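You operate a simulated robot arm through the tools that you are given. There is no shell and no other tool.

You run a simulated robot arm. Do the job below in one go: nothing can be reset, and whatever is moved stays where it is left.

Task
Drain the tray, press the whey out of the tagged slab and cover it.
Fine: draw the bung and stand it in its cup, let the tray run dry first, lean the pressing board on both halves, board back, lay the slab cloth on the slab. Set down upright: tray bung.

The check looks at the end state, three seconds after you hand in, the way a careful person would. Anything else that was tipped, shoved, dropped, spilled or broken makes it a failure. A push-on lid holds only when it is set on centred and level and pressed home; a screw cap is set on level and turned clockwise until tight. Flat cloth is picked up by pressing the open fingertips on it (5 to 10 N) and closing them slowly along it; thin cloth reads only 2 to 8 mm in the jaws.

Robot
A 6-joint arm with a two-finger gripper, fixed in place. Base frame: the origin is at the foot of the arm, x ahead of it, y to its left, z up. Lengths are in m, angles in rad, forces in N, time in s.
It reaches about 1.298 m from its shoulder. Its first joint turns from -2.601 to 2.601 rad. Payload 1.57 kg.
Tool frame: the origin (TCP) lies between the finger pads and is the grasp point; the fingertips stand 0.021 m ahead of it; z points along the fingers, y is the line along which they close. Largest opening 0.07 m; the body of the gripper starts 0.05 m behind the TCP.
Orientation is told as [roll, pitch, yaw] about the base's x, y, z axes, in that order, counted from this pose: with the fingers straight down and closing along the base's y, the tool's x points along the base's -x, its y along +y and its z along -z.

Tools
- The arm moves only by the tool servo_tool. Its argument "rows" is a list of rows, each a list of 7 numbers: the shift along the tool's x, y, z in cm, then the turn, a rotation vector about the tool's x, y, z in rad, then the closure, from 0 (fully open) to 1 (shut). In form: [[tx, ty, tz, rx, ry, rz, hand], ...]. A call has 1 to 20 rows; each row is the pose to reach, as a shift and turn from the pose commanded when the call began, along the tool's axes at that moment. A row lasts 0.2 s, in which the tool goes at most 0.05 m and 0.15 rad; a call with a longer step from one row to the next is refused whole, and so is a gripper value outside its range. A pose out of reach is approached as far as the arm can. The call stops where the force on the tool passes 50 N (or 10 N more than at its start, if that is more) or the arm is blocked; 0.2 s more then pass. Each finger halts on what it meets, pressing with about 30 N; the grip force reading is that of the motor and also rises with nothing between the fingers. The clock runs only during rows and for 0.2 s after the last one: add rows that repeat a pose to give the fingers time. The reply holds the time, the measured pose of the TCP, the force on the tool along the base axes, the opening and the grip force, in the units named above and with some noise, with the torque about the TCP (base axes, N m) and any sound that the robot's microphone picked up.
- Cameras (640 x 400 px; columns grow to the right, rows downward): "scene" is fixed at [0.4006, 0.6492, 1.5671]; the picture's right is [-0.87, -0.50, 0.00], its down [-0.34, 0.59, -0.73] and it looks along [0.36, -0.63, -0.68] (base axes); focal length 316 px, centre (320, 200). "wrist" rides on the gripper at [0.079, 0.004, -0.081] in the tool frame; the picture's right is [-0.05, 1.00, 0.00], its down [-0.67, -0.04, -0.74] and it looks along [-0.74, -0.04, 0.67] (tool axes); focal length 256 px, centre (320, 200). There is no depth. A picture from a camera that has moved, and an enlarged one, comes with that camera's place and axes in the base frame and with its lens.
- capture(camera): a new picture of that camera. It takes no simulated time.
- raise_lower(by): slides the trunk up (or, below 0, down) by that many m; the arm rides with it, the base frame stays. It gives what a move gives, with no picture.
- enlarge(camera, box): a new picture of the part [left, top, right, bottom] of that camera's present view, enlarged. It takes no simulated time.
- sign_off(): hands the job in; it is judged then, once.

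Nothing tells you positions but the pictures and the camera data. Unless the task says otherwise, let go and move clear before handing in.

The tools are called after ">>>" as a command line: name --pt "numbers of a row" for each row, then --argument value for the rest, lists and objects as JSON in quotes. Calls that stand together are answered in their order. servo_tool: Moves the arm, as the interface text tells. Its arguments: {"type":"object","properties":{"rows":{"type":"array"}},"required":["rows"]} The other tools are called the same way: raise_lower (by) slides the trunk up or down; capture (camera) takes a picture; enlarge (camera, box) takes an enlarged picture of a part of a camera's view; sign_off () hands the job in.

At the start:

```text
time_s: 0.0
position: [0.6286, -0.2432, 1.177]
orientation: [0.001, 0.0, 0.001]
contact_force: [-0.3, 0.0, -0.4]
torque: [0.0, 0.01, 0.0]
grip_width: 0.0698
finger_force: 0.1
trunk travel left (down, up): [-0.858, 0.112]
```

scene: 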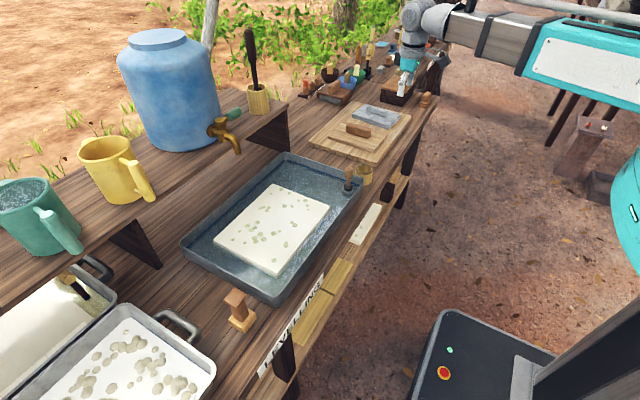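
wrist: 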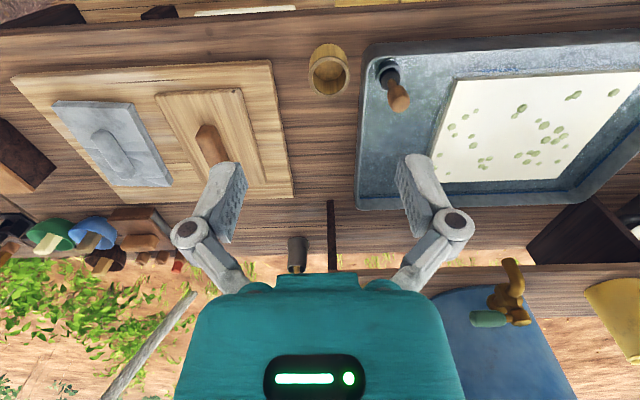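

I see a bench with a tray holding a slab, a bung with a wooden handle in the tray's corner, a cup beside it, and a board set with a wooden pressing board and a grey block. I'll look closer before moving anything.

>>> enlarge --camera "scene" --box '[170, 130, 400, 310]'

>>> enlarge --camera "scene" --box '[290, 30, 450, 190]'

>>> enlarge --camera "wrist" --box '[0, 30, 320, 230]'

>>> enlarge --camera "wrist" --box '[300, 30, 640, 230]'

>>> enlarge --camera "scene" --box '[0, 230, 300, 400]'

>>> enlarge --camera "scene" --box '[240, 170, 440, 380]'

```text
2.22 times, centred on (285, 220) of scene
camera zoom: at [0.4006, 0.6492, 1.5671], right [-0.87, -0.5, 0.0], down [-0.34, 0.59, -0.73], along [0.36, -0.63, -0.68], focal length 702 px, centre (398, 156)
```

zoom: 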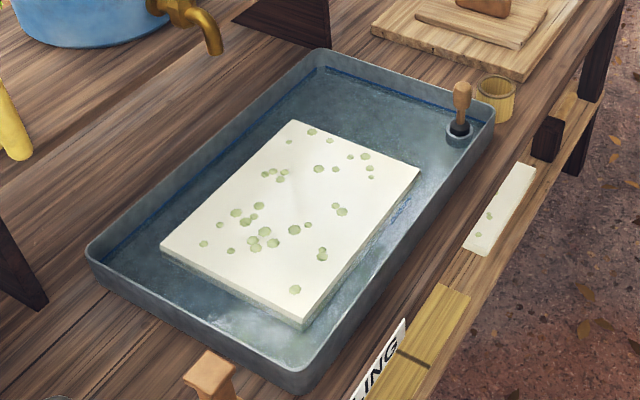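

```text
2.50 times, centred on (370, 110) of scene
camera zoom: at [0.4006, 0.6492, 1.5671], right [-0.87, -0.5, 0.0], down [-0.34, 0.59, -0.73], along [0.36, -0.63, -0.68], focal length 790 px, centre (195, 425)
```

zoom: 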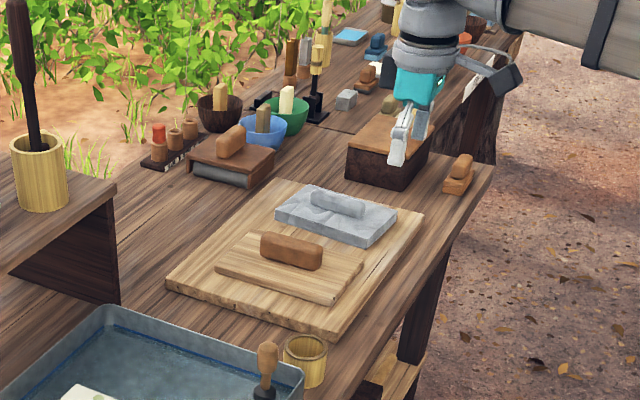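

```text
2.00 times, centred on (160, 130) of wrist
camera zoom: at [0.5491, -0.2401, 1.2594], right [0.05, 1.0, 0.0], down [0.67, -0.04, 0.74], along [0.74, -0.04, -0.67], focal length 512 px, centre (640, 340)
```

zoom: 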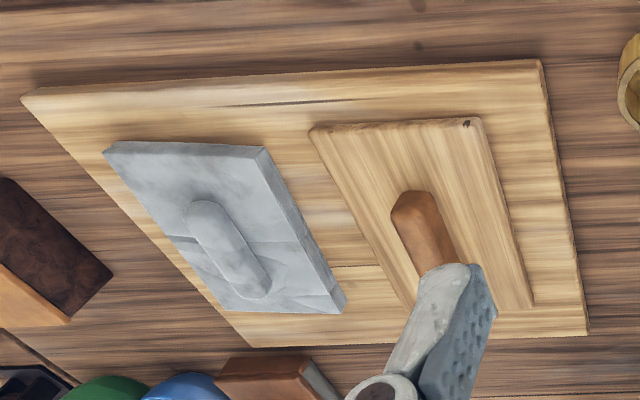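

```text
1.88 times, centred on (470, 130) of wrist
camera zoom: at [0.5491, -0.2401, 1.2594], right [0.05, 1.0, 0.0], down [0.67, -0.04, 0.74], along [0.74, -0.04, -0.67], focal length 482 px, centre (38, 332)
```

zoom: 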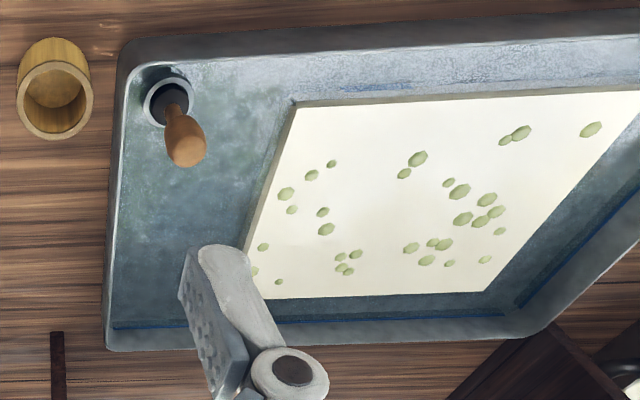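

```text
2.13 times, centred on (150, 315) of scene
camera zoom: at [0.4006, 0.6492, 1.5671], right [-0.87, -0.5, 0.0], down [-0.34, 0.59, -0.73], along [0.36, -0.63, -0.68], focal length 674 px, centre (683, -45)
```

zoom: 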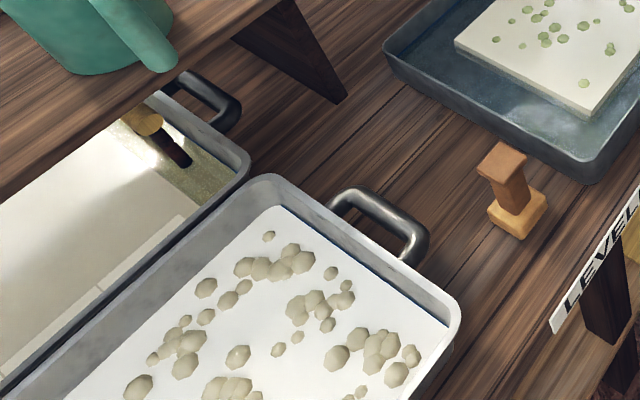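

```text
1.90 times, centred on (340, 275) of scene
camera zoom: at [0.4006, 0.6492, 1.5671], right [-0.87, -0.5, 0.0], down [-0.34, 0.59, -0.73], along [0.36, -0.63, -0.68], focal length 602 px, centre (282, 57)
```

zoom: 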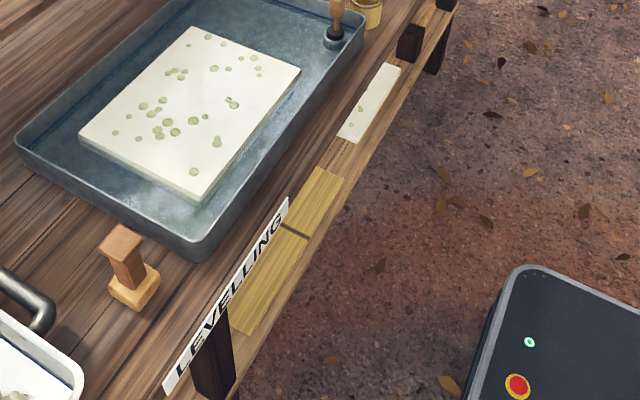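

The bung handle top is at about (0.735, -0.135, 0.915) and the cup rim at about (0.716, -0.235, 0.855), so the bench top is near z = 0.80. I'll move the wrist camera sideways to find the tag and the cloth.

>>> servo_tool --pt "0 5 -1 0 0 0 0" --pt "0 10 -2 0 0 0 0" --pt "0 15 -3 0 0 0 0" --pt "0 20 -4 0 0 0 0" --pt "0 25 -5 0 0 0 0" --pt "0 30 -5 0 0 0 0" --pt "0 30 -5 0 0 0 0"

>>> capture --camera "wrist"

>>> capture --camera "scene"

```text
refused: row 1 steps farther than a row can; nothing moved
```

```text
taken
camera wrist: at [0.5491, -0.2401, 1.2594], right [0.05, 1.0, 0.0], down [0.67, -0.04, 0.74], along [0.74, -0.04, -0.67], focal length 256 px, centre (320, 200)
```

wrist: 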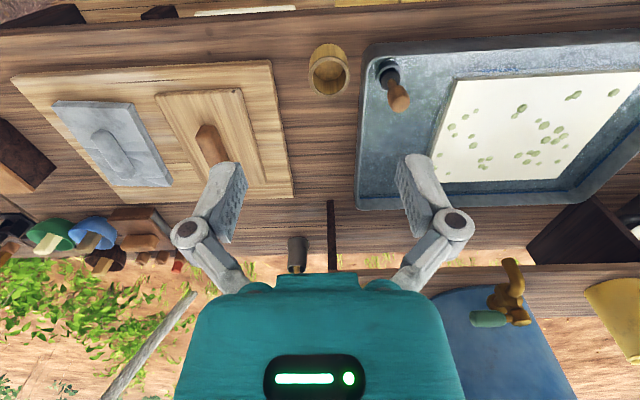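

```text
taken
```

scene: 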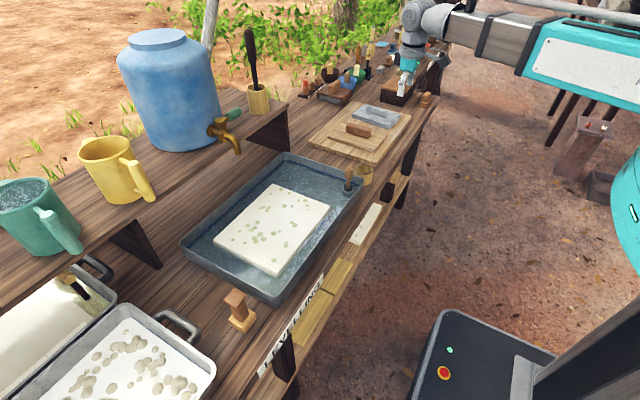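

The step was over the 5 cm limit, so nothing moved. I'll repeat it with smaller steps.

>>> servo_tool --pt "0 4.5 -1 0 0 0 0" --pt "0 9 -2 0 0 0 0" --pt "0 13.5 -3 0 0 0 0" --pt "0 18 -4 0 0 0 0" --pt "0 22.5 -5 0 0 0 0" --pt "0 27 -5 0 0 0 0" --pt "0 31.5 -5 0 0 0 0" --pt "0 36 -5 0 0 0 0" --pt "0 36 -5 0 0 0 0"

>>> capture --camera "wrist"

>>> capture --camera "scene"

```text
time_s: 2.0
position: [0.6269, 0.115, 1.1774]
orientation: [0.003, 0.0, -0.001]
contact_force: [0.2, 0.6, -0.5]
torque: [0.02, 0.0, -0.01]
grip_width: 0.0699
finger_force: 0.0
out of reach, approached as far as the arm can: row 1, 2, 3, 4, 5, 6, 7, 8, 9
trunk travel left (down, up): [-0.858, 0.112]
```

```text
taken
camera wrist: at [0.5472, 0.1189, 1.2594], right [0.05, 1.0, 0.0], down [0.67, -0.04, 0.74], along [0.74, -0.04, -0.67], focal length 256 px, centre (320, 200)
```

wrist: 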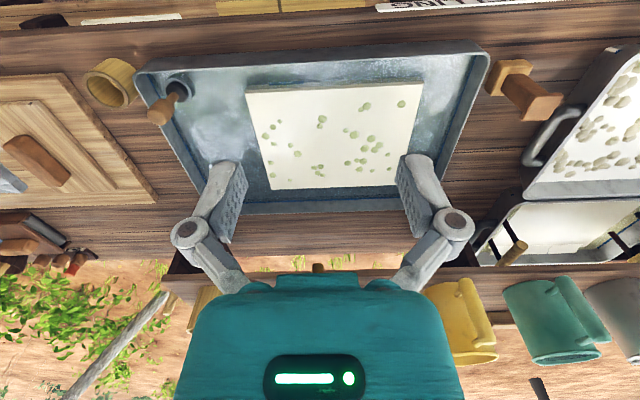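

```text
taken
```

scene: 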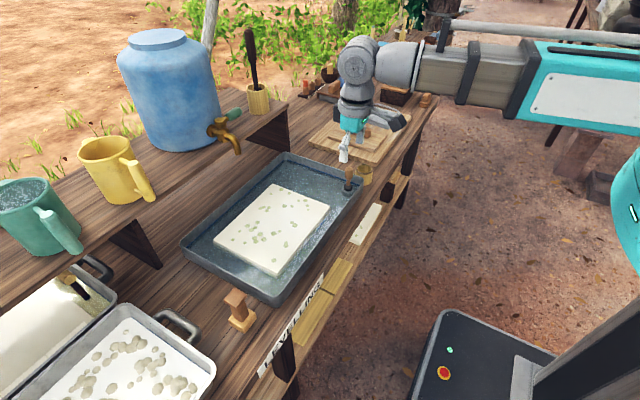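

>>> servo_tool --pt "0 4.5 0 0 0 0 0" --pt "0 9 0 0 0 0 0" --pt "0 13.5 0 0 0 0 0" --pt "0 18 0 0 0 0 0" --pt "0 22.5 0 0 0 0 0" --pt "0 27 0 0 0 0 0" --pt "0 31.5 0 0 0 0 0" --pt "0 36 0 0 0 0 0" --pt "0 36 0 0 0 0 0"

>>> capture --camera "wrist"

>>> enlarge --camera "wrist" --box '[0, 0, 320, 200]'

>>> enlarge --camera "wrist" --box '[320, 0, 640, 200]'

```text
time_s: 4.0
position: [0.6316, 0.4783, 1.178]
orientation: [-0.001, 0.0, 0.0]
contact_force: [-1.0, -0.8, -0.3]
torque: [-0.02, -0.01, -0.02]
grip_width: 0.0699
finger_force: 0.1
out of reach, approached as far as the arm can: row 5, 6, 7, 8, 9
trunk travel left (down, up): [-0.858, 0.112]
```

```text
taken
camera wrist: at [0.5502, 0.4821, 1.2594], right [0.05, 1.0, 0.0], down [0.67, -0.04, 0.74], along [0.74, -0.04, -0.67], focal length 256 px, centre (320, 200)
```

wrist: 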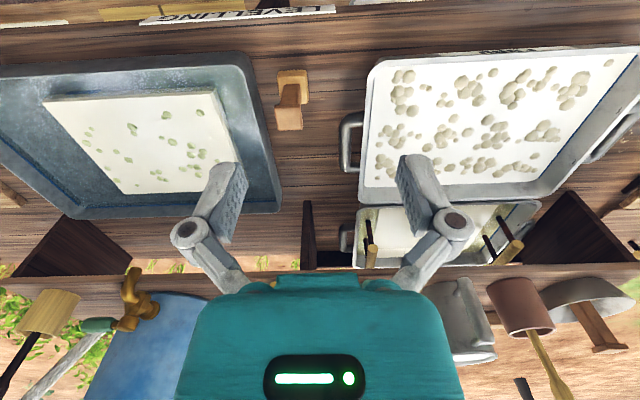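

```text
2.00 times, centred on (160, 100) of wrist
camera zoom: at [0.5502, 0.4821, 1.2594], right [0.05, 1.0, 0.0], down [0.67, -0.04, 0.74], along [0.74, -0.04, -0.67], focal length 512 px, centre (640, 400)
```

zoom: 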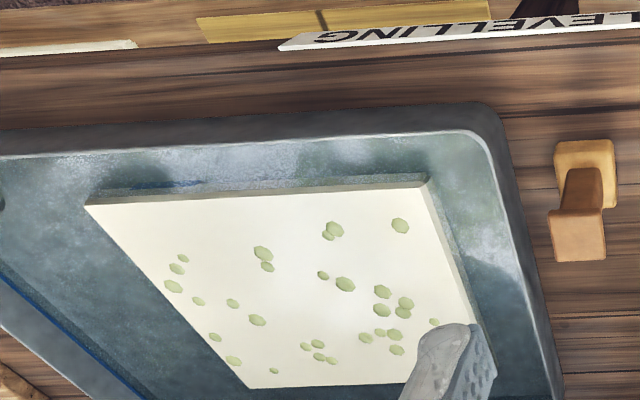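

```text
2.00 times, centred on (480, 100) of wrist
camera zoom: at [0.5502, 0.4821, 1.2594], right [0.05, 1.0, 0.0], down [0.67, -0.04, 0.74], along [0.74, -0.04, -0.67], focal length 512 px, centre (0, 400)
```

zoom: 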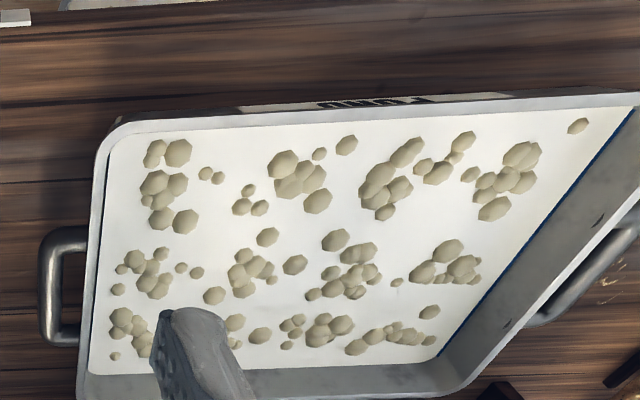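

>>> servo_tool --pt "0 -4.5 0 0 0 0 0" --pt "0 -9 0 0 0 0 0" --pt "0 -13.5 0 0 0 0 0" --pt "0 -18 0 0 0 0 0" --pt "0 -22.5 0 0 0 0 0" --pt "0 -27 0 0 0 0 0" --pt "0 -31.5 0 0 0 0 0" --pt "0 -36 0 0 0 0 0" --pt "0 -40.5 0 0 0 0 0" --pt "0 -45 0 0 0 0 0" --pt "0 -49.5 0 0 0 0 0" --pt "0 -54 0 0 0 0 0" --pt "0 -58.5 0 0 0 0 0" --pt "0 -63 0 0 0 0 0" --pt "0 -67.5 0 0 0 0 0" --pt "0 -72 0 0 0 0 0" --pt "0 -76.5 0 0 0 0 0" --pt "0 -81 0 0 0 0 0" --pt "0 -85.5 0 0 0 0 0" --pt "0 -90 0 0 0 0 0"

>>> servo_tool --pt "0 -4.5 0 0 0 0 0" --pt "0 -9 0 0 0 0 0" --pt "0 -13.5 0 0 0 0 0" --pt "0 -18 0 0 0 0 0" --pt "0 -22.5 0 0 0 0 0" --pt "0 -22.5 0 0 0 0 0"

>>> capture --camera "wrist"

>>> capture --camera "scene"

>>> enlarge --camera "wrist" --box '[0, 0, 320, 200]'

>>> enlarge --camera "wrist" --box '[320, 0, 640, 200]'

```text
time_s: 8.2
position: [0.6273, -0.4246, 1.1759]
orientation: [-0.001, 0.0, 0.0]
contact_force: [-0.4, -0.4, 0.0]
torque: [0.02, -0.02, 0.02]
grip_width: 0.0699
finger_force: 0.0
out of reach, approached as far as the arm can: row 6, 7, 8
trunk travel left (down, up): [-0.858, 0.112]
```

```text
time_s: 9.6
position: [0.6307, -0.6448, 1.1767]
orientation: [0.0, 0.001, -0.001]
contact_force: [0.3, -0.5, -0.5]
torque: [0.01, 0.0, -0.02]
grip_width: 0.07
finger_force: 0.1
trunk travel left (down, up): [-0.858, 0.112]
```

```text
taken
camera wrist: at [0.5511, -0.6399, 1.2594], right [0.05, 1.0, 0.0], down [0.67, -0.04, 0.74], along [0.74, -0.04, -0.67], focal length 256 px, centre (320, 200)
```

wrist: 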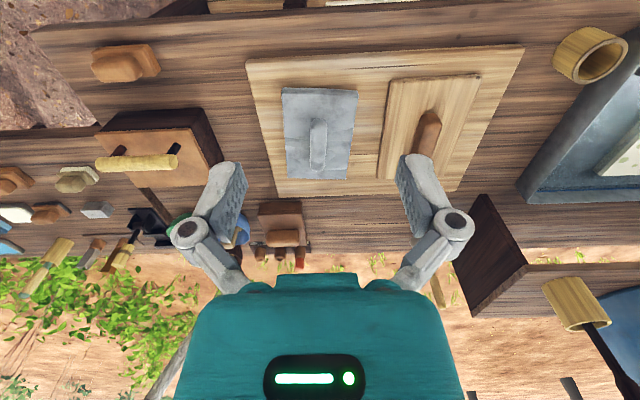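

```text
taken
```

scene: 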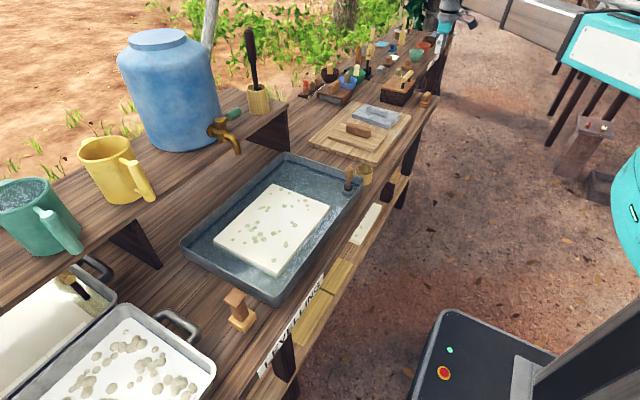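

```text
2.00 times, centred on (160, 100) of wrist
camera zoom: at [0.5511, -0.6399, 1.2594], right [0.05, 1.0, 0.0], down [0.67, -0.04, 0.74], along [0.74, -0.04, -0.67], focal length 512 px, centre (640, 400)
```

zoom: 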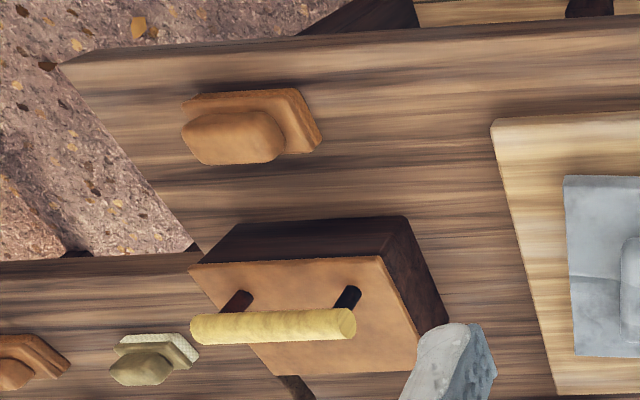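

```text
2.00 times, centred on (480, 100) of wrist
camera zoom: at [0.5511, -0.6399, 1.2594], right [0.05, 1.0, 0.0], down [0.67, -0.04, 0.74], along [0.74, -0.04, -0.67], focal length 512 px, centre (0, 400)
```

zoom: 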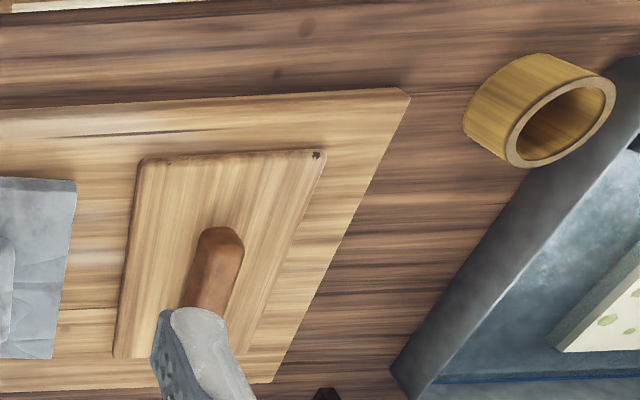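

Two more things may matter: a lower shelf at z≈0.28 under the bench holding pale flat items, and a lidded box at the right. I'll pull the camera back toward the base to look under the bench.

>>> servo_tool --pt "3 3.5 0 0 0 0 0" --pt "6 7 0 0 0 0 0" --pt "9 10.5 0 0 0 0 0" --pt "12 14 0 0 0 0 0" --pt "15 17.5 0 0 0 0 0" --pt "18 21 0 0 0 0 0" --pt "21 24.5 0 0 0 0 0" --pt "24 28 0 0 0 0 0" --pt "27 31.5 0 0 0 0 0" --pt "27 31.5 0 0 0 0 0"

>>> capture --camera "wrist"

>>> enlarge --camera "wrist" --box '[0, 0, 320, 160]'

>>> enlarge --camera "wrist" --box '[320, 0, 640, 160]'

```text
time_s: 11.8
position: [0.3846, -0.3559, 1.1771]
orientation: [0.0, 0.0, -0.002]
contact_force: [1.1, -0.1, -0.6]
torque: [-0.01, -0.02, -0.02]
grip_width: 0.0702
finger_force: 0.1
out of reach, approached as far as the arm can: row 8, 9, 10
trunk travel left (down, up): [-0.858, 0.112]
```

```text
taken
camera wrist: at [0.3035, -0.3511, 1.2596], right [0.05, 1.0, 0.0], down [0.67, -0.04, 0.74], along [0.74, -0.04, -0.67], focal length 256 px, centre (320, 200)
```

wrist: 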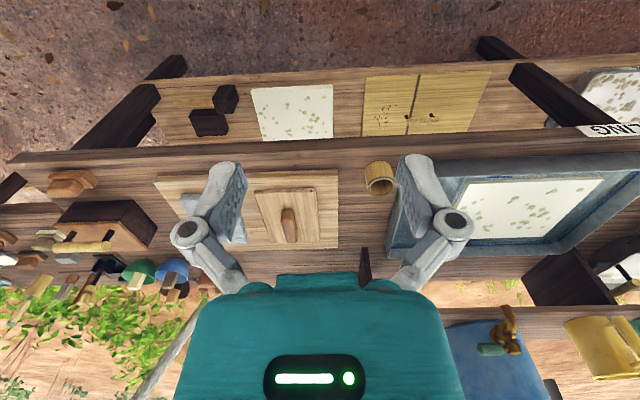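

```text
2.00 times, centred on (160, 80) of wrist
camera zoom: at [0.3035, -0.3511, 1.2596], right [0.05, 1.0, 0.0], down [0.67, -0.04, 0.74], along [0.74, -0.04, -0.67], focal length 512 px, centre (640, 440)
```

zoom: 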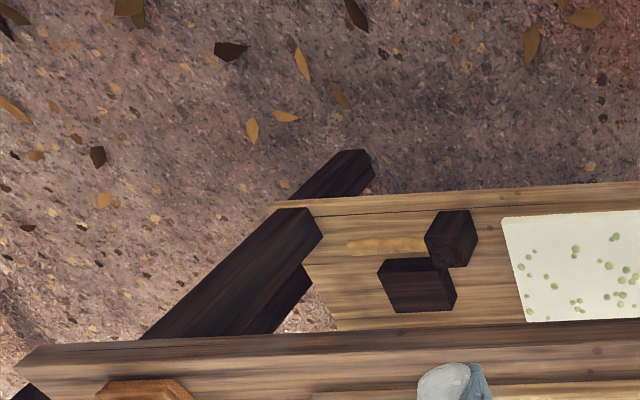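

```text
2.00 times, centred on (480, 80) of wrist
camera zoom: at [0.3035, -0.3511, 1.2596], right [0.05, 1.0, 0.0], down [0.67, -0.04, 0.74], along [0.74, -0.04, -0.67], focal length 512 px, centre (0, 440)
```

zoom: 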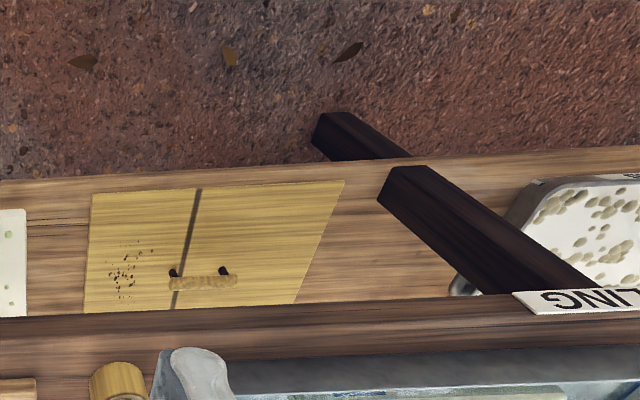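

The lower shelf holds spare or decoy items, including a second speckled slab and an olive board. The grey piece beside the pressing board might be cloth or stone, so I'll go closer to it.

>>> servo_tool --pt "-3 -3 0 0 0 0 0" --pt "-6 -6 1 0 0 0 0" --pt "-9 -9 2 0 0 0 0" --pt "-12 -12 3 0 0 0 0" --pt "-14 -15 4 0 0 0 0" --pt "-14 -18 6 0 0 0 0" --pt "-14 -18 9 0 0 0 0" --pt "-14 -18 12 0 0 0 0" --pt "-14 -18 12 0 0 0 0"

>>> capture --camera "wrist"

>>> enlarge --camera "wrist" --box '[160, 0, 480, 200]'

>>> enlarge --camera "wrist" --box '[0, 0, 240, 200]'

```text
time_s: 13.8
position: [0.5176, -0.5316, 1.1768]
orientation: [0.0, 0.0, 0.0]
contact_force: [0.8, -0.5, -0.4]
torque: [-0.02, 0.01, 0.03]
grip_width: 0.0699
finger_force: 0.1
out of reach, approached as far as the arm can: row 2, 3, 4, 5, 6, 7, 8, 9
trunk travel left (down, up): [-0.858, 0.112]
```

```text
taken
camera wrist: at [0.4374, -0.5276, 1.2596], right [0.05, 1.0, 0.0], down [0.67, -0.04, 0.75], along [0.74, -0.04, -0.67], focal length 256 px, centre (320, 200)
```

wrist: 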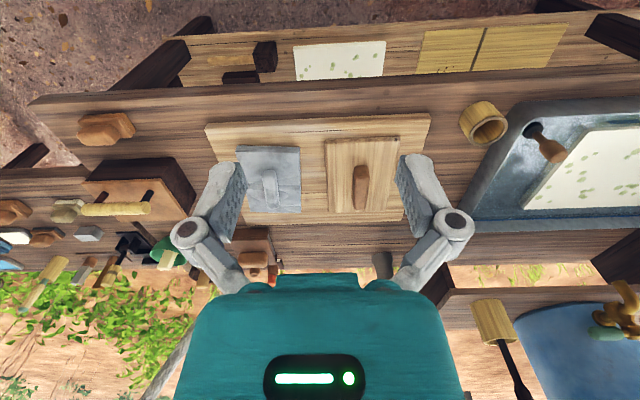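

```text
2.00 times, centred on (320, 100) of wrist
camera zoom: at [0.4374, -0.5276, 1.2596], right [0.05, 1.0, 0.0], down [0.67, -0.04, 0.75], along [0.74, -0.04, -0.67], focal length 512 px, centre (320, 400)
```

zoom: 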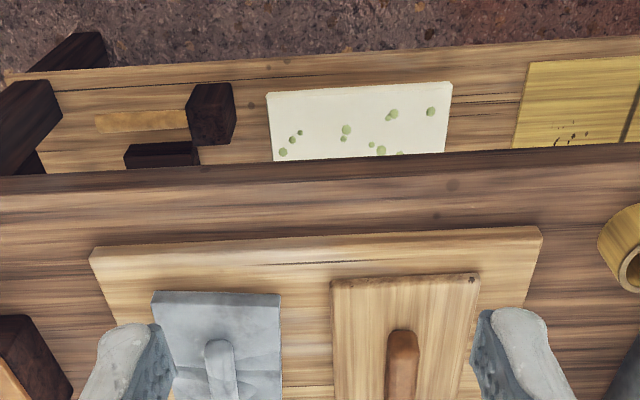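

```text
2.00 times, centred on (120, 100) of wrist
camera zoom: at [0.4374, -0.5276, 1.2596], right [0.05, 1.0, 0.0], down [0.67, -0.04, 0.75], along [0.74, -0.04, -0.67], focal length 512 px, centre (720, 400)
```

zoom: 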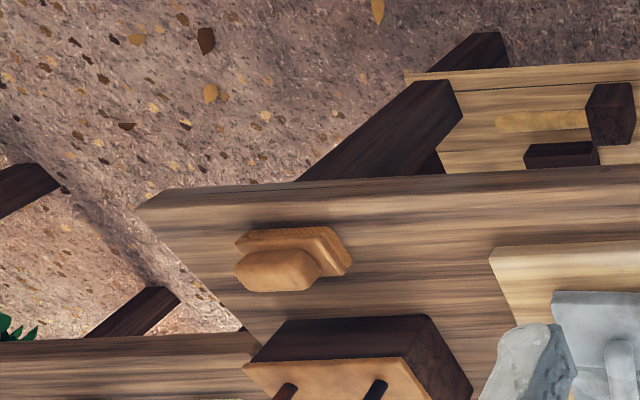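

The arm's height doesn't change through servo rows, so vertical travel seems to come from the trunk only. I'll lower it a little here for a closer look.

>>> raise_lower --by -0.12

>>> capture --camera "wrist"

>>> capture --camera "scene"

>>> enlarge --camera "wrist" --box '[200, 60, 440, 220]'

```text
time_s: 15.3
position: [0.5167, -0.5321, 1.0574]
orientation: [0.0, 0.0, 0.001]
contact_force: [-0.1, 0.2, 0.9]
torque: [0.03, 0.0, -0.01]
grip_width: 0.0702
finger_force: 0.1
trunk travel left (down, up): [-0.738, 0.232]
```

```text
taken
camera wrist: at [0.4378, -0.5279, 1.1394], right [0.05, 1.0, 0.0], down [0.67, -0.04, 0.74], along [0.74, -0.04, -0.67], focal length 256 px, centre (320, 200)
```

wrist: 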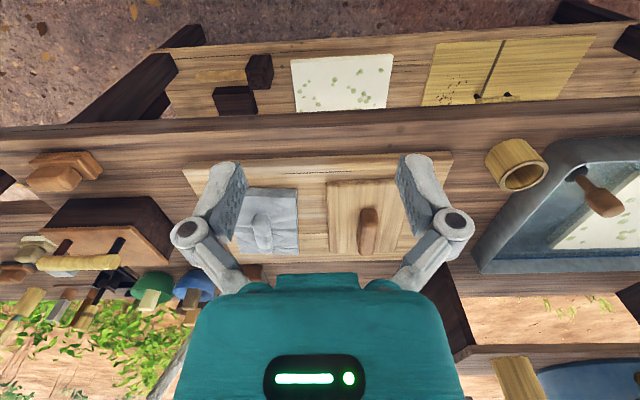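

```text
taken
```

scene: 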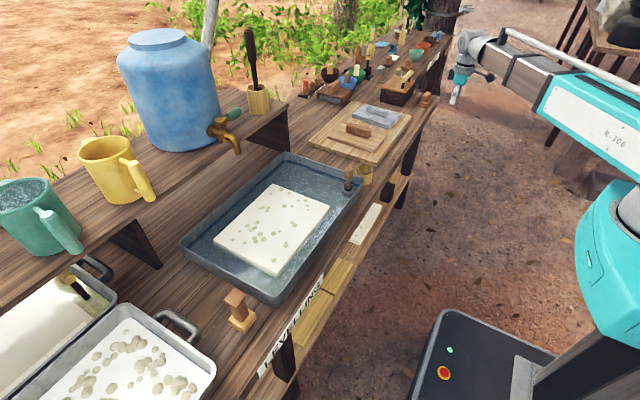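

```text
2.50 times, centred on (320, 140) of wrist
camera zoom: at [0.4378, -0.5279, 1.1394], right [0.05, 1.0, 0.0], down [0.67, -0.04, 0.74], along [0.74, -0.04, -0.67], focal length 640 px, centre (320, 350)
```

zoom: 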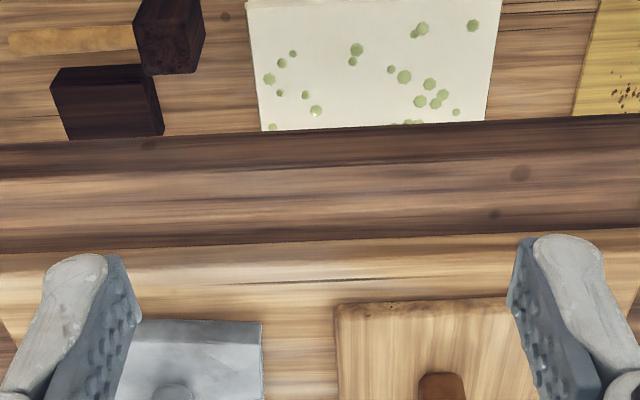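

>>> servo_tool --pt "0 0 1 0 0 0 0" --pt "0 0 2 0 0 0 0" --pt "0 0 2 0 0 0 0"

```text
time_s: 16.1
position: [0.5174, -0.5323, 1.0573]
orientation: [0.001, 0.0, 0.001]
contact_force: [0.1, 0.2, 0.9]
torque: [0.0, -0.02, -0.02]
grip_width: 0.07
finger_force: 0.1
out of reach, approached as far as the arm can: row 1, 2, 3
trunk travel left (down, up): [-0.738, 0.232]
```

>>> servo_tool --pt "0 0 0 0 0.14 0 0" --pt "0 0 0 0 0.28 0 0" --pt "0 0 0 0 0.42 0 0" --pt "0 0 0 0 0.56 0 0" --pt "0 0 0 0 0.56 0 0"

>>> capture --camera "wrist"

```text
time_s: 17.3
position: [0.5185, -0.5345, 1.0847]
orientation: [-0.001, 0.563, 0.001]
contact_force: [0.4, -0.9, 1.2]
torque: [0.0, 0.01, 0.0]
grip_width: 0.0701
finger_force: 0.1
out of reach, approached as far as the arm can: row 2, 3, 4, 5
trunk travel left (down, up): [-0.738, 0.232]
```

```text
taken
camera wrist: at [0.494, -0.5301, 1.1977], right [0.05, 1.0, -0.03], down [0.96, -0.04, 0.28], along [0.27, -0.04, -0.96], focal length 256 px, centre (320, 200)
```

wrist: 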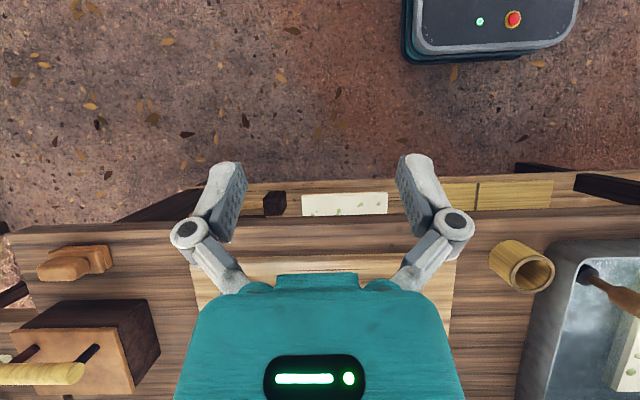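

The height behaves as a fixed wrist centre about 0.178 m above the TCP, with tilt and horizontal motion free. I'll level the tool and look closely at the tray, slab and bung from this lower height.

>>> servo_tool --pt "0 0 0 0 -0.14 0 0" --pt "0 0 0 0 -0.28 0 0" --pt "0 0 0 0 -0.42 0 0" --pt "0 0 0 0 -0.56 0 0" --pt "0 0 0 0 -0.56 0 0"

>>> servo_tool --pt "0 4.5 0 0 0 0 0" --pt "0 9 0 0 0 0 0" --pt "0 13.5 0 0 0 0 0" --pt "0 18 0 0 0 0 0" --pt "0 22.5 0 0 0 0 0" --pt "0 27 0 0 0 0 0" --pt "0 31.5 0 0 0 0 0" --pt "0 36 0 0 0 0 0" --pt "0 40.5 0 0 0 0 0" --pt "0 45 0 0 0 0 0" --pt "0 49.5 0 0 0 0 0" --pt "0 53.2 0 0 0 0 0" --pt "0 53.2 0 0 0 0 0"

>>> capture --camera "wrist"

>>> enlarge --camera "wrist" --box '[0, 0, 320, 200]'

>>> enlarge --camera "wrist" --box '[240, 0, 560, 200]'

```text
time_s: 18.5
position: [0.5192, -0.5333, 1.059]
orientation: [0.001, -0.001, 0.0]
contact_force: [0.3, -0.2, 0.5]
torque: [0.0, 0.01, 0.01]
grip_width: 0.0699
finger_force: 0.0
out of reach, approached as far as the arm can: row 1, 2, 3, 4, 5
trunk travel left (down, up): [-0.738, 0.232]
```

```text
time_s: 21.3
position: [0.5372, 0.0015, 1.0565]
orientation: [0.001, 0.001, 0.0]
contact_force: [-0.1, -0.5, -0.6]
torque: [-0.03, 0.01, -0.01]
grip_width: 0.0697
finger_force: 0.1
out of reach, approached as far as the arm can: row 9, 10, 11, 12, 13
trunk travel left (down, up): [-0.738, 0.232]
```

```text
taken
camera wrist: at [0.4578, 0.0058, 1.1395], right [0.05, 1.0, 0.0], down [0.67, -0.04, 0.74], along [0.74, -0.04, -0.67], focal length 256 px, centre (320, 200)
```

wrist: 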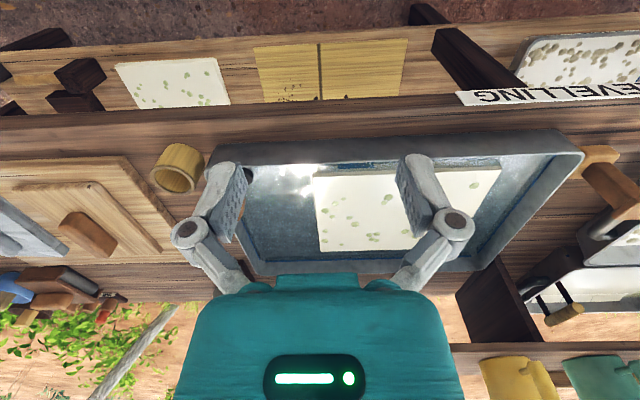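

```text
2.00 times, centred on (160, 100) of wrist
camera zoom: at [0.4578, 0.0058, 1.1395], right [0.05, 1.0, 0.0], down [0.67, -0.04, 0.74], along [0.74, -0.04, -0.67], focal length 512 px, centre (640, 400)
```

zoom: 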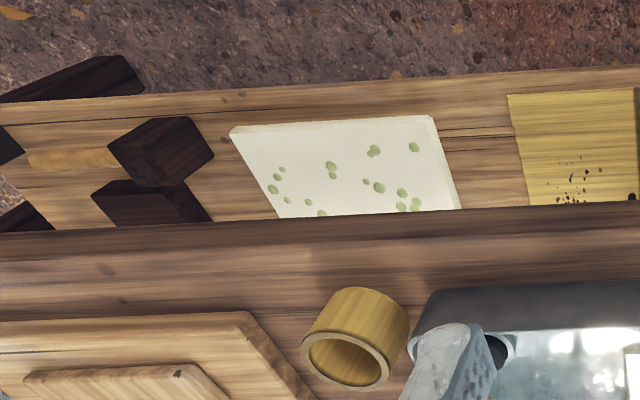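

```text
2.00 times, centred on (400, 100) of wrist
camera zoom: at [0.4578, 0.0058, 1.1395], right [0.05, 1.0, 0.0], down [0.67, -0.04, 0.74], along [0.74, -0.04, -0.67], focal length 512 px, centre (160, 400)
```

zoom: 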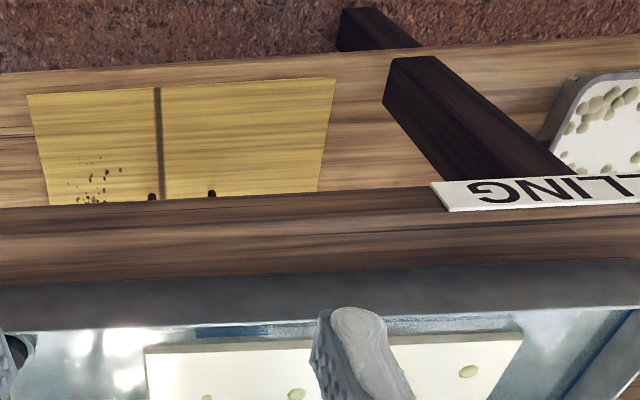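

The slab is centred near (0.86, 0.13), about 0.24 × 0.30 m. I still need to find the cloth, so I'll raise the trunk and look at the right-hand end.

>>> raise_lower --by 0.12

>>> servo_tool --pt "0 -4.5 0 0 0 0 0" --pt "0 -9 0 0 0 0 0" --pt "0 -13.5 0 0 0 0 0" --pt "0 -18 0 0 0 0 0" --pt "0 -22.5 0 0 0 0 0" --pt "0 -27 0 0 0 0 0" --pt "0 -31.5 0 0 0 0 0" --pt "0 -36 0 0 0 0 0" --pt "0 -40.5 0 0 0 0 0" --pt "0 -45 0 0 0 0 0" --pt "0 -49.5 0 0 0 0 0" --pt "0 -54 0 0 0 0 0" --pt "0 -58.5 0 0 0 0 0" --pt "0 -63 0 0 0 0 0" --pt "0 -67.5 0 0 0 0 0" --pt "0 -72 0 0 0 0 0" --pt "0 -76.5 0 0 0 0 0" --pt "0 -81 0 0 0 0 0" --pt "0 -85.5 0 0 0 0 0" --pt "0 -90 0 0 0 0 0"

>>> capture --camera "wrist"

>>> enlarge --camera "wrist" --box '[0, 80, 320, 280]'

>>> enlarge --camera "wrist" --box '[200, 60, 480, 240]'

>>> enlarge --camera "scene" --box '[270, 10, 470, 140]'

```text
time_s: 22.8
position: [0.5379, 0.0003, 1.1784]
orientation: [0.0, 0.001, 0.001]
contact_force: [0.3, -0.1, 0.2]
torque: [0.01, 0.0, 0.02]
grip_width: 0.0698
finger_force: 0.1
trunk travel left (down, up): [-0.858, 0.112]
```

```text
time_s: 27.0
position: [0.5413, -0.9003, 1.1754]
orientation: [0.001, 0.002, -0.001]
contact_force: [0.4, -0.7, -0.2]
torque: [0.01, 0.0, 0.02]
grip_width: 0.0703
finger_force: 0.0
out of reach, approached as far as the arm can: row 2, 5, 6, 7, 12
trunk travel left (down, up): [-0.858, 0.112]
```

```text
taken
camera wrist: at [0.4605, -0.8958, 1.2589], right [0.05, 1.0, 0.0], down [0.67, -0.04, 0.74], along [0.74, -0.04, -0.67], focal length 256 px, centre (320, 200)
```

wrist: 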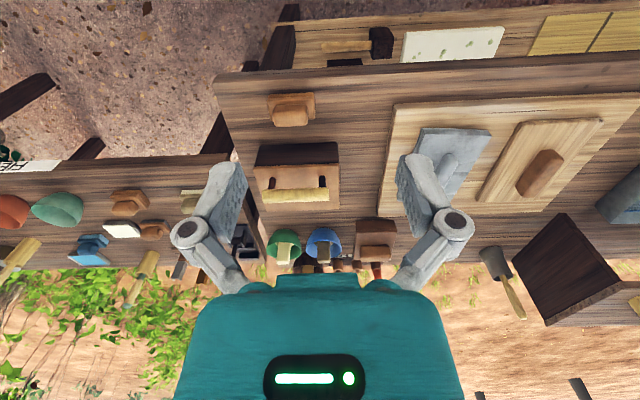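

```text
2.00 times, centred on (160, 180) of wrist
camera zoom: at [0.4605, -0.8958, 1.2589], right [0.05, 1.0, 0.0], down [0.67, -0.04, 0.74], along [0.74, -0.04, -0.67], focal length 512 px, centre (640, 240)
```

zoom: 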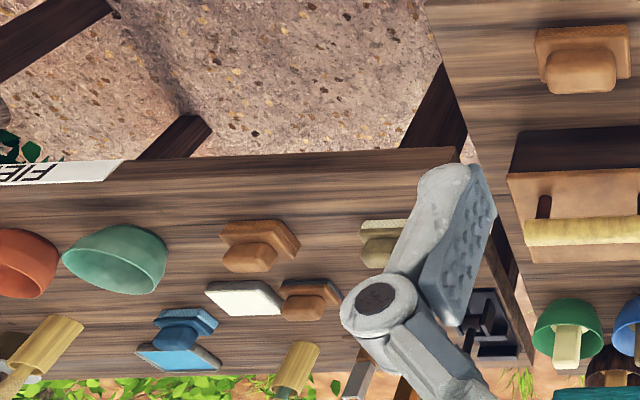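

```text
2.22 times, centred on (340, 150) of wrist
camera zoom: at [0.4605, -0.8958, 1.2589], right [0.05, 1.0, 0.0], down [0.67, -0.04, 0.74], along [0.74, -0.04, -0.67], focal length 569 px, centre (276, 311)
```

zoom: 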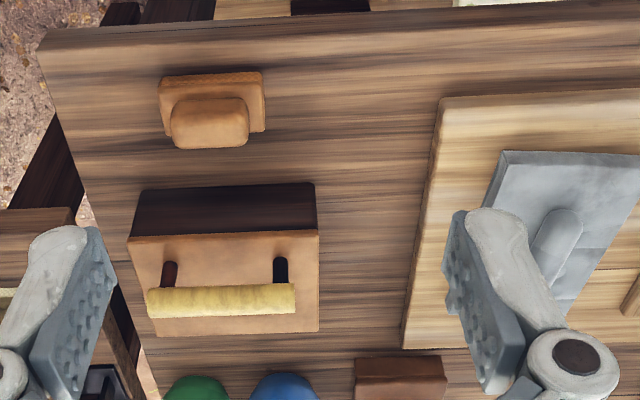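

```text
3.08 times, centred on (370, 75) of scene
camera zoom: at [0.4006, 0.6492, 1.5671], right [-0.87, -0.5, 0.0], down [-0.34, 0.59, -0.73], along [0.36, -0.63, -0.68], focal length 972 px, centre (166, 585)
```

zoom: 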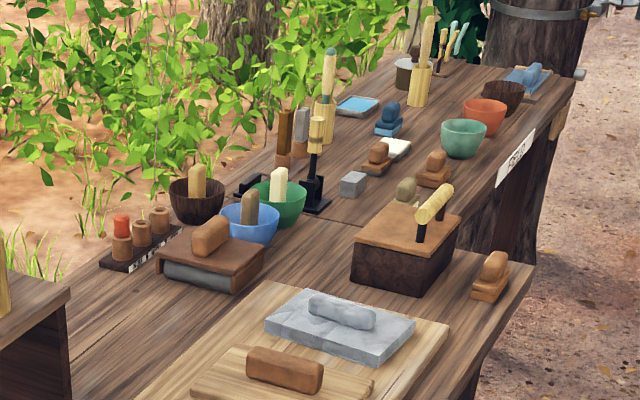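

>>> servo_tool --pt "0 4.5 0 0 0 0 0" --pt "0 9 0 0 0 0 0" --pt "0 13.5 0 0 0 0 0" --pt "0 18 0 0 0 0 0" --pt "0 22.5 0 0 0 0 0" --pt "0 27 0 0 0 0 0" --pt "0 31.5 0 0 0 0 0" --pt "0 36 0 0 0 0 0" --pt "0 40.5 0 0 0 0 0" --pt "0 45 0 0 0 0 0" --pt "0 49.5 0 0 0 0 0" --pt "0 54 0 0 0 0 0" --pt "0 58.5 0 0 0 0 0" --pt "0 63 0 0 0 0 0" --pt "0 67.5 0 0 0 0 0" --pt "0 72 0 0 0 0 0" --pt "0 76.5 0 0 0 0 0" --pt "0 81 0 0 0 0 0" --pt "0 85.5 0 0 0 0 0" --pt "0 90 0 0 0 0 0"

>>> servo_tool --pt "0 4.5 0 0 0 0 0" --pt "0 9 0 0 0 0 0" --pt "0 13.5 0 0 0 0 0" --pt "0 18 0 0 0 0 0" --pt "0 22.5 0 0 0 0 0" --pt "0 27 0 0 0 0 0" --pt "0 31.5 0 0 0 0 0" --pt "0 36 0 0 0 0 0" --pt "0 40.5 0 0 0 0 0" --pt "0 45 0 0 0 0 0" --pt "0 49.5 0 0 0 0 0" --pt "0 54 0 0 0 0 0" --pt "0 58.5 0 0 0 0 0" --pt "0 63 0 0 0 0 0" --pt "0 67.5 0 0 0 0 0" --pt "0 72 0 0 0 0 0" --pt "0 75 0 0 0 0 0" --pt "0 75 0 0 0 0 0"

>>> capture --camera "wrist"

>>> enlarge --camera "wrist" --box '[320, 0, 640, 200]'

>>> enlarge --camera "wrist" --box '[0, 0, 320, 200]'

```text
time_s: 31.2
position: [0.5361, 0.0041, 1.1767]
orientation: [-0.001, 0.003, 0.0]
contact_force: [0.3, -0.1, -0.5]
torque: [0.01, -0.04, 0.03]
grip_width: 0.07
finger_force: 0.0
out of reach, approached as far as the arm can: row 5, 7, 9, 10
trunk travel left (down, up): [-0.858, 0.112]
```

```text
time_s: 35.0
position: [0.5405, 0.7509, 1.1791]
orientation: [0.001, 0.002, -0.001]
contact_force: [-0.4, 0.2, -0.5]
torque: [0.0, 0.02, -0.02]
grip_width: 0.0701
finger_force: 0.1
out of reach, approached as far as the arm can: row 5, 15, 16, 17
trunk travel left (down, up): [-0.858, 0.112]
```

```text
taken
camera wrist: at [0.4599, 0.7549, 1.2595], right [0.05, 1.0, 0.0], down [0.67, -0.04, 0.74], along [0.74, -0.04, -0.67], focal length 256 px, centre (320, 200)
```

wrist: 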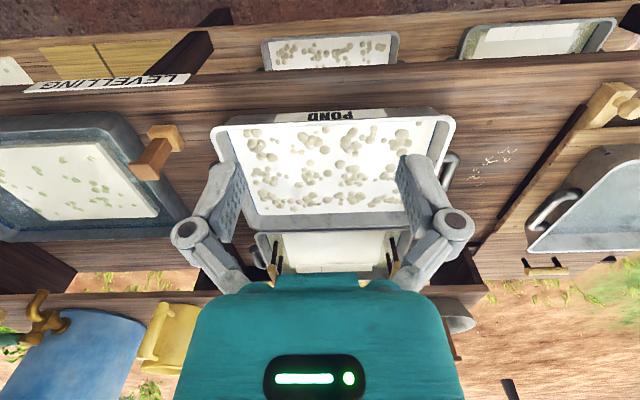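

```text
2.00 times, centred on (480, 100) of wrist
camera zoom: at [0.4599, 0.7549, 1.2595], right [0.05, 1.0, 0.0], down [0.67, -0.04, 0.74], along [0.74, -0.04, -0.67], focal length 512 px, centre (0, 400)
```

zoom: 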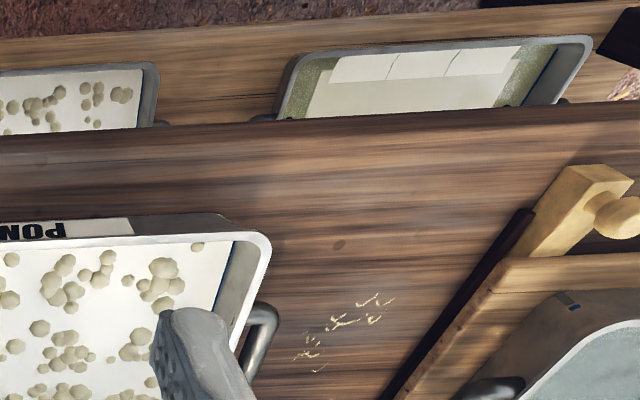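

```text
2.00 times, centred on (160, 100) of wrist
camera zoom: at [0.4599, 0.7549, 1.2595], right [0.05, 1.0, 0.0], down [0.67, -0.04, 0.74], along [0.74, -0.04, -0.67], focal length 512 px, centre (640, 400)
```

zoom: 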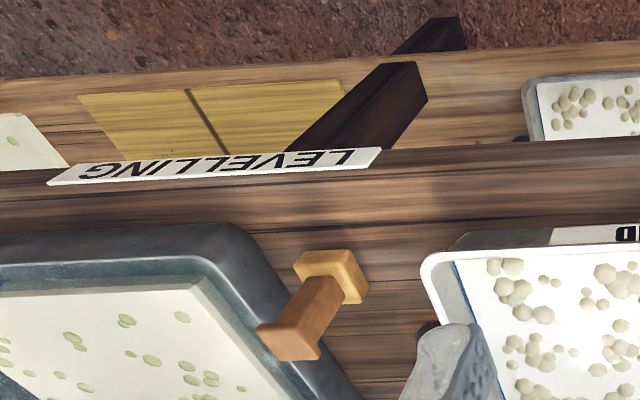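

I haven't found a cloth yet apart from the grey folded-looking piece and the lower-shelf items. I'll go back for a close look at the grey piece first.

>>> servo_tool --pt "0 -4.5 0 0 0 0 0" --pt "0 -9 0 0 0 0 0" --pt "0 -13.5 0 0 0 0 0" --pt "0 -18 0 0 0 0 0" --pt "0 -22.5 0 0 0 0 0" --pt "0 -27 0 0 0 0 0" --pt "0 -31.5 0 0 0 0 0" --pt "0 -36 0 0 0 0 0" --pt "0 -40.5 0 0 0 0 0" --pt "0 -45 0 0 0 0 0" --pt "0 -49.5 0 0 0 0 0" --pt "0 -54 0 0 0 0 0" --pt "0 -58.5 0 0 0 0 0" --pt "0 -63 0 0 0 0 0" --pt "0 -67.5 0 0 0 0 0" --pt "0 -72 0 0 0 0 0" --pt "0 -76.5 0 0 0 0 0" --pt "0 -81 0 0 0 0 0" --pt "0 -85.5 0 0 0 0 0" --pt "0 -90 0 0 0 0 0"

>>> servo_tool --pt "-3 -3 0 0 0 0 0" --pt "-6 -6 0 0 0 0 0" --pt "-9 -9 0 0 0 0 0" --pt "-11 -13 0 0 0 0 0" --pt "-11 -17.5 0 0 0 0 0" --pt "-11 -22 0 0 0 0 0" --pt "-11 -26.5 0 0 0 0 0" --pt "-11 -31 0 0 0 0 0" --pt "-11 -35.5 0 0 0 0 0" --pt "-11 -40 0 0 0 0 0" --pt "-11 -43 0 0 0 0 0" --pt "-11 -43 0 0 0 0 0"

>>> raise_lower --by -0.17

>>> capture --camera "wrist"

>>> enlarge --camera "wrist" --box '[40, 40, 280, 190]'

>>> enlarge --camera "wrist" --box '[240, 40, 480, 190]'

```text
time_s: 39.2
position: [0.5355, -0.1499, 1.1782]
orientation: [0.0, -0.001, 0.0]
contact_force: [0.1, -1.0, -0.8]
torque: [0.03, 0.01, -0.03]
grip_width: 0.0696
finger_force: 0.0
out of reach, approached as far as the arm can: row 17, 18, 19
trunk travel left (down, up): [-0.858, 0.112]
```

```text
time_s: 41.8
position: [0.6479, -0.5777, 1.1768]
orientation: [0.0, 0.002, 0.0]
contact_force: [0.7, -0.4, 0.6]
torque: [0.01, 0.01, -0.01]
grip_width: 0.0702
finger_force: 0.0
out of reach, approached as far as the arm can: row 10
trunk travel left (down, up): [-0.858, 0.112]
```

```text
time_s: 43.7
position: [0.6484, -0.5781, 1.0082]
orientation: [-0.001, 0.002, 0.001]
contact_force: [-0.2, 0.2, -0.5]
torque: [0.02, -0.02, 0.01]
grip_width: 0.07
finger_force: 0.0
trunk travel left (down, up): [-0.688, 0.282]
```

```text
taken
camera wrist: at [0.5687, -0.5732, 1.0895], right [0.05, 1.0, 0.0], down [0.67, -0.04, 0.74], along [0.74, -0.04, -0.67], focal length 256 px, centre (320, 200)
```

wrist: 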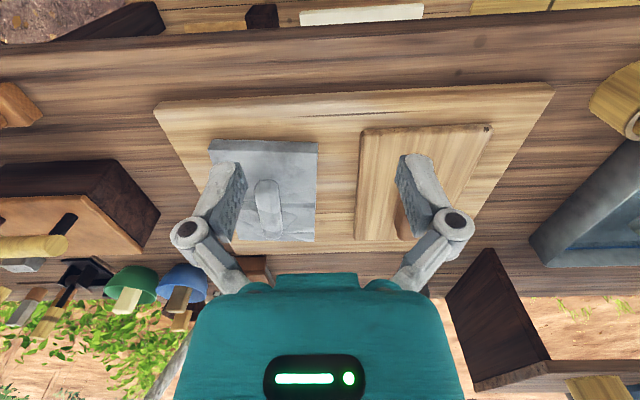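

```text
2.67 times, centred on (160, 115) of wrist
camera zoom: at [0.5687, -0.5732, 1.0895], right [0.05, 1.0, 0.0], down [0.67, -0.04, 0.74], along [0.74, -0.04, -0.67], focal length 683 px, centre (747, 427)
```

zoom: 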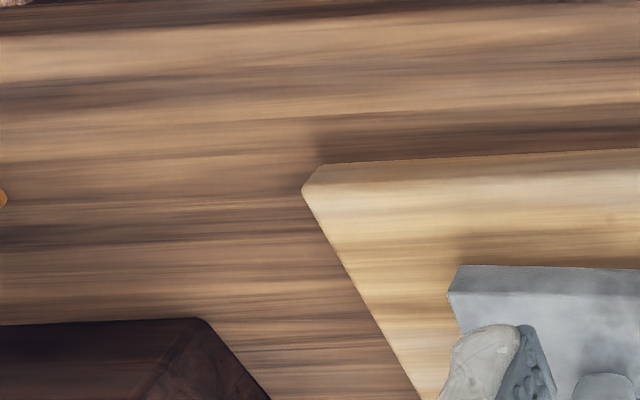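

```text
2.67 times, centred on (360, 115) of wrist
camera zoom: at [0.5687, -0.5732, 1.0895], right [0.05, 1.0, 0.0], down [0.67, -0.04, 0.74], along [0.74, -0.04, -0.67], focal length 683 px, centre (213, 427)
```

zoom: 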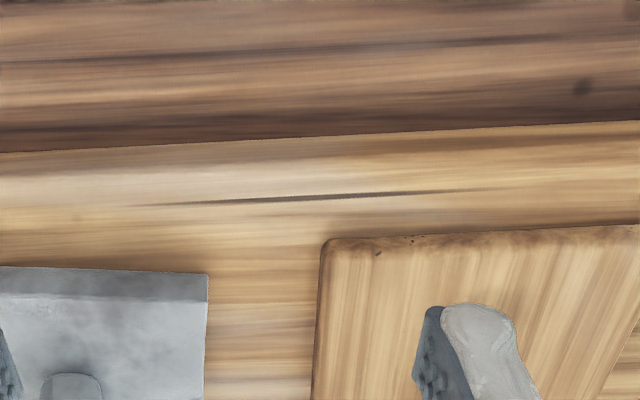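

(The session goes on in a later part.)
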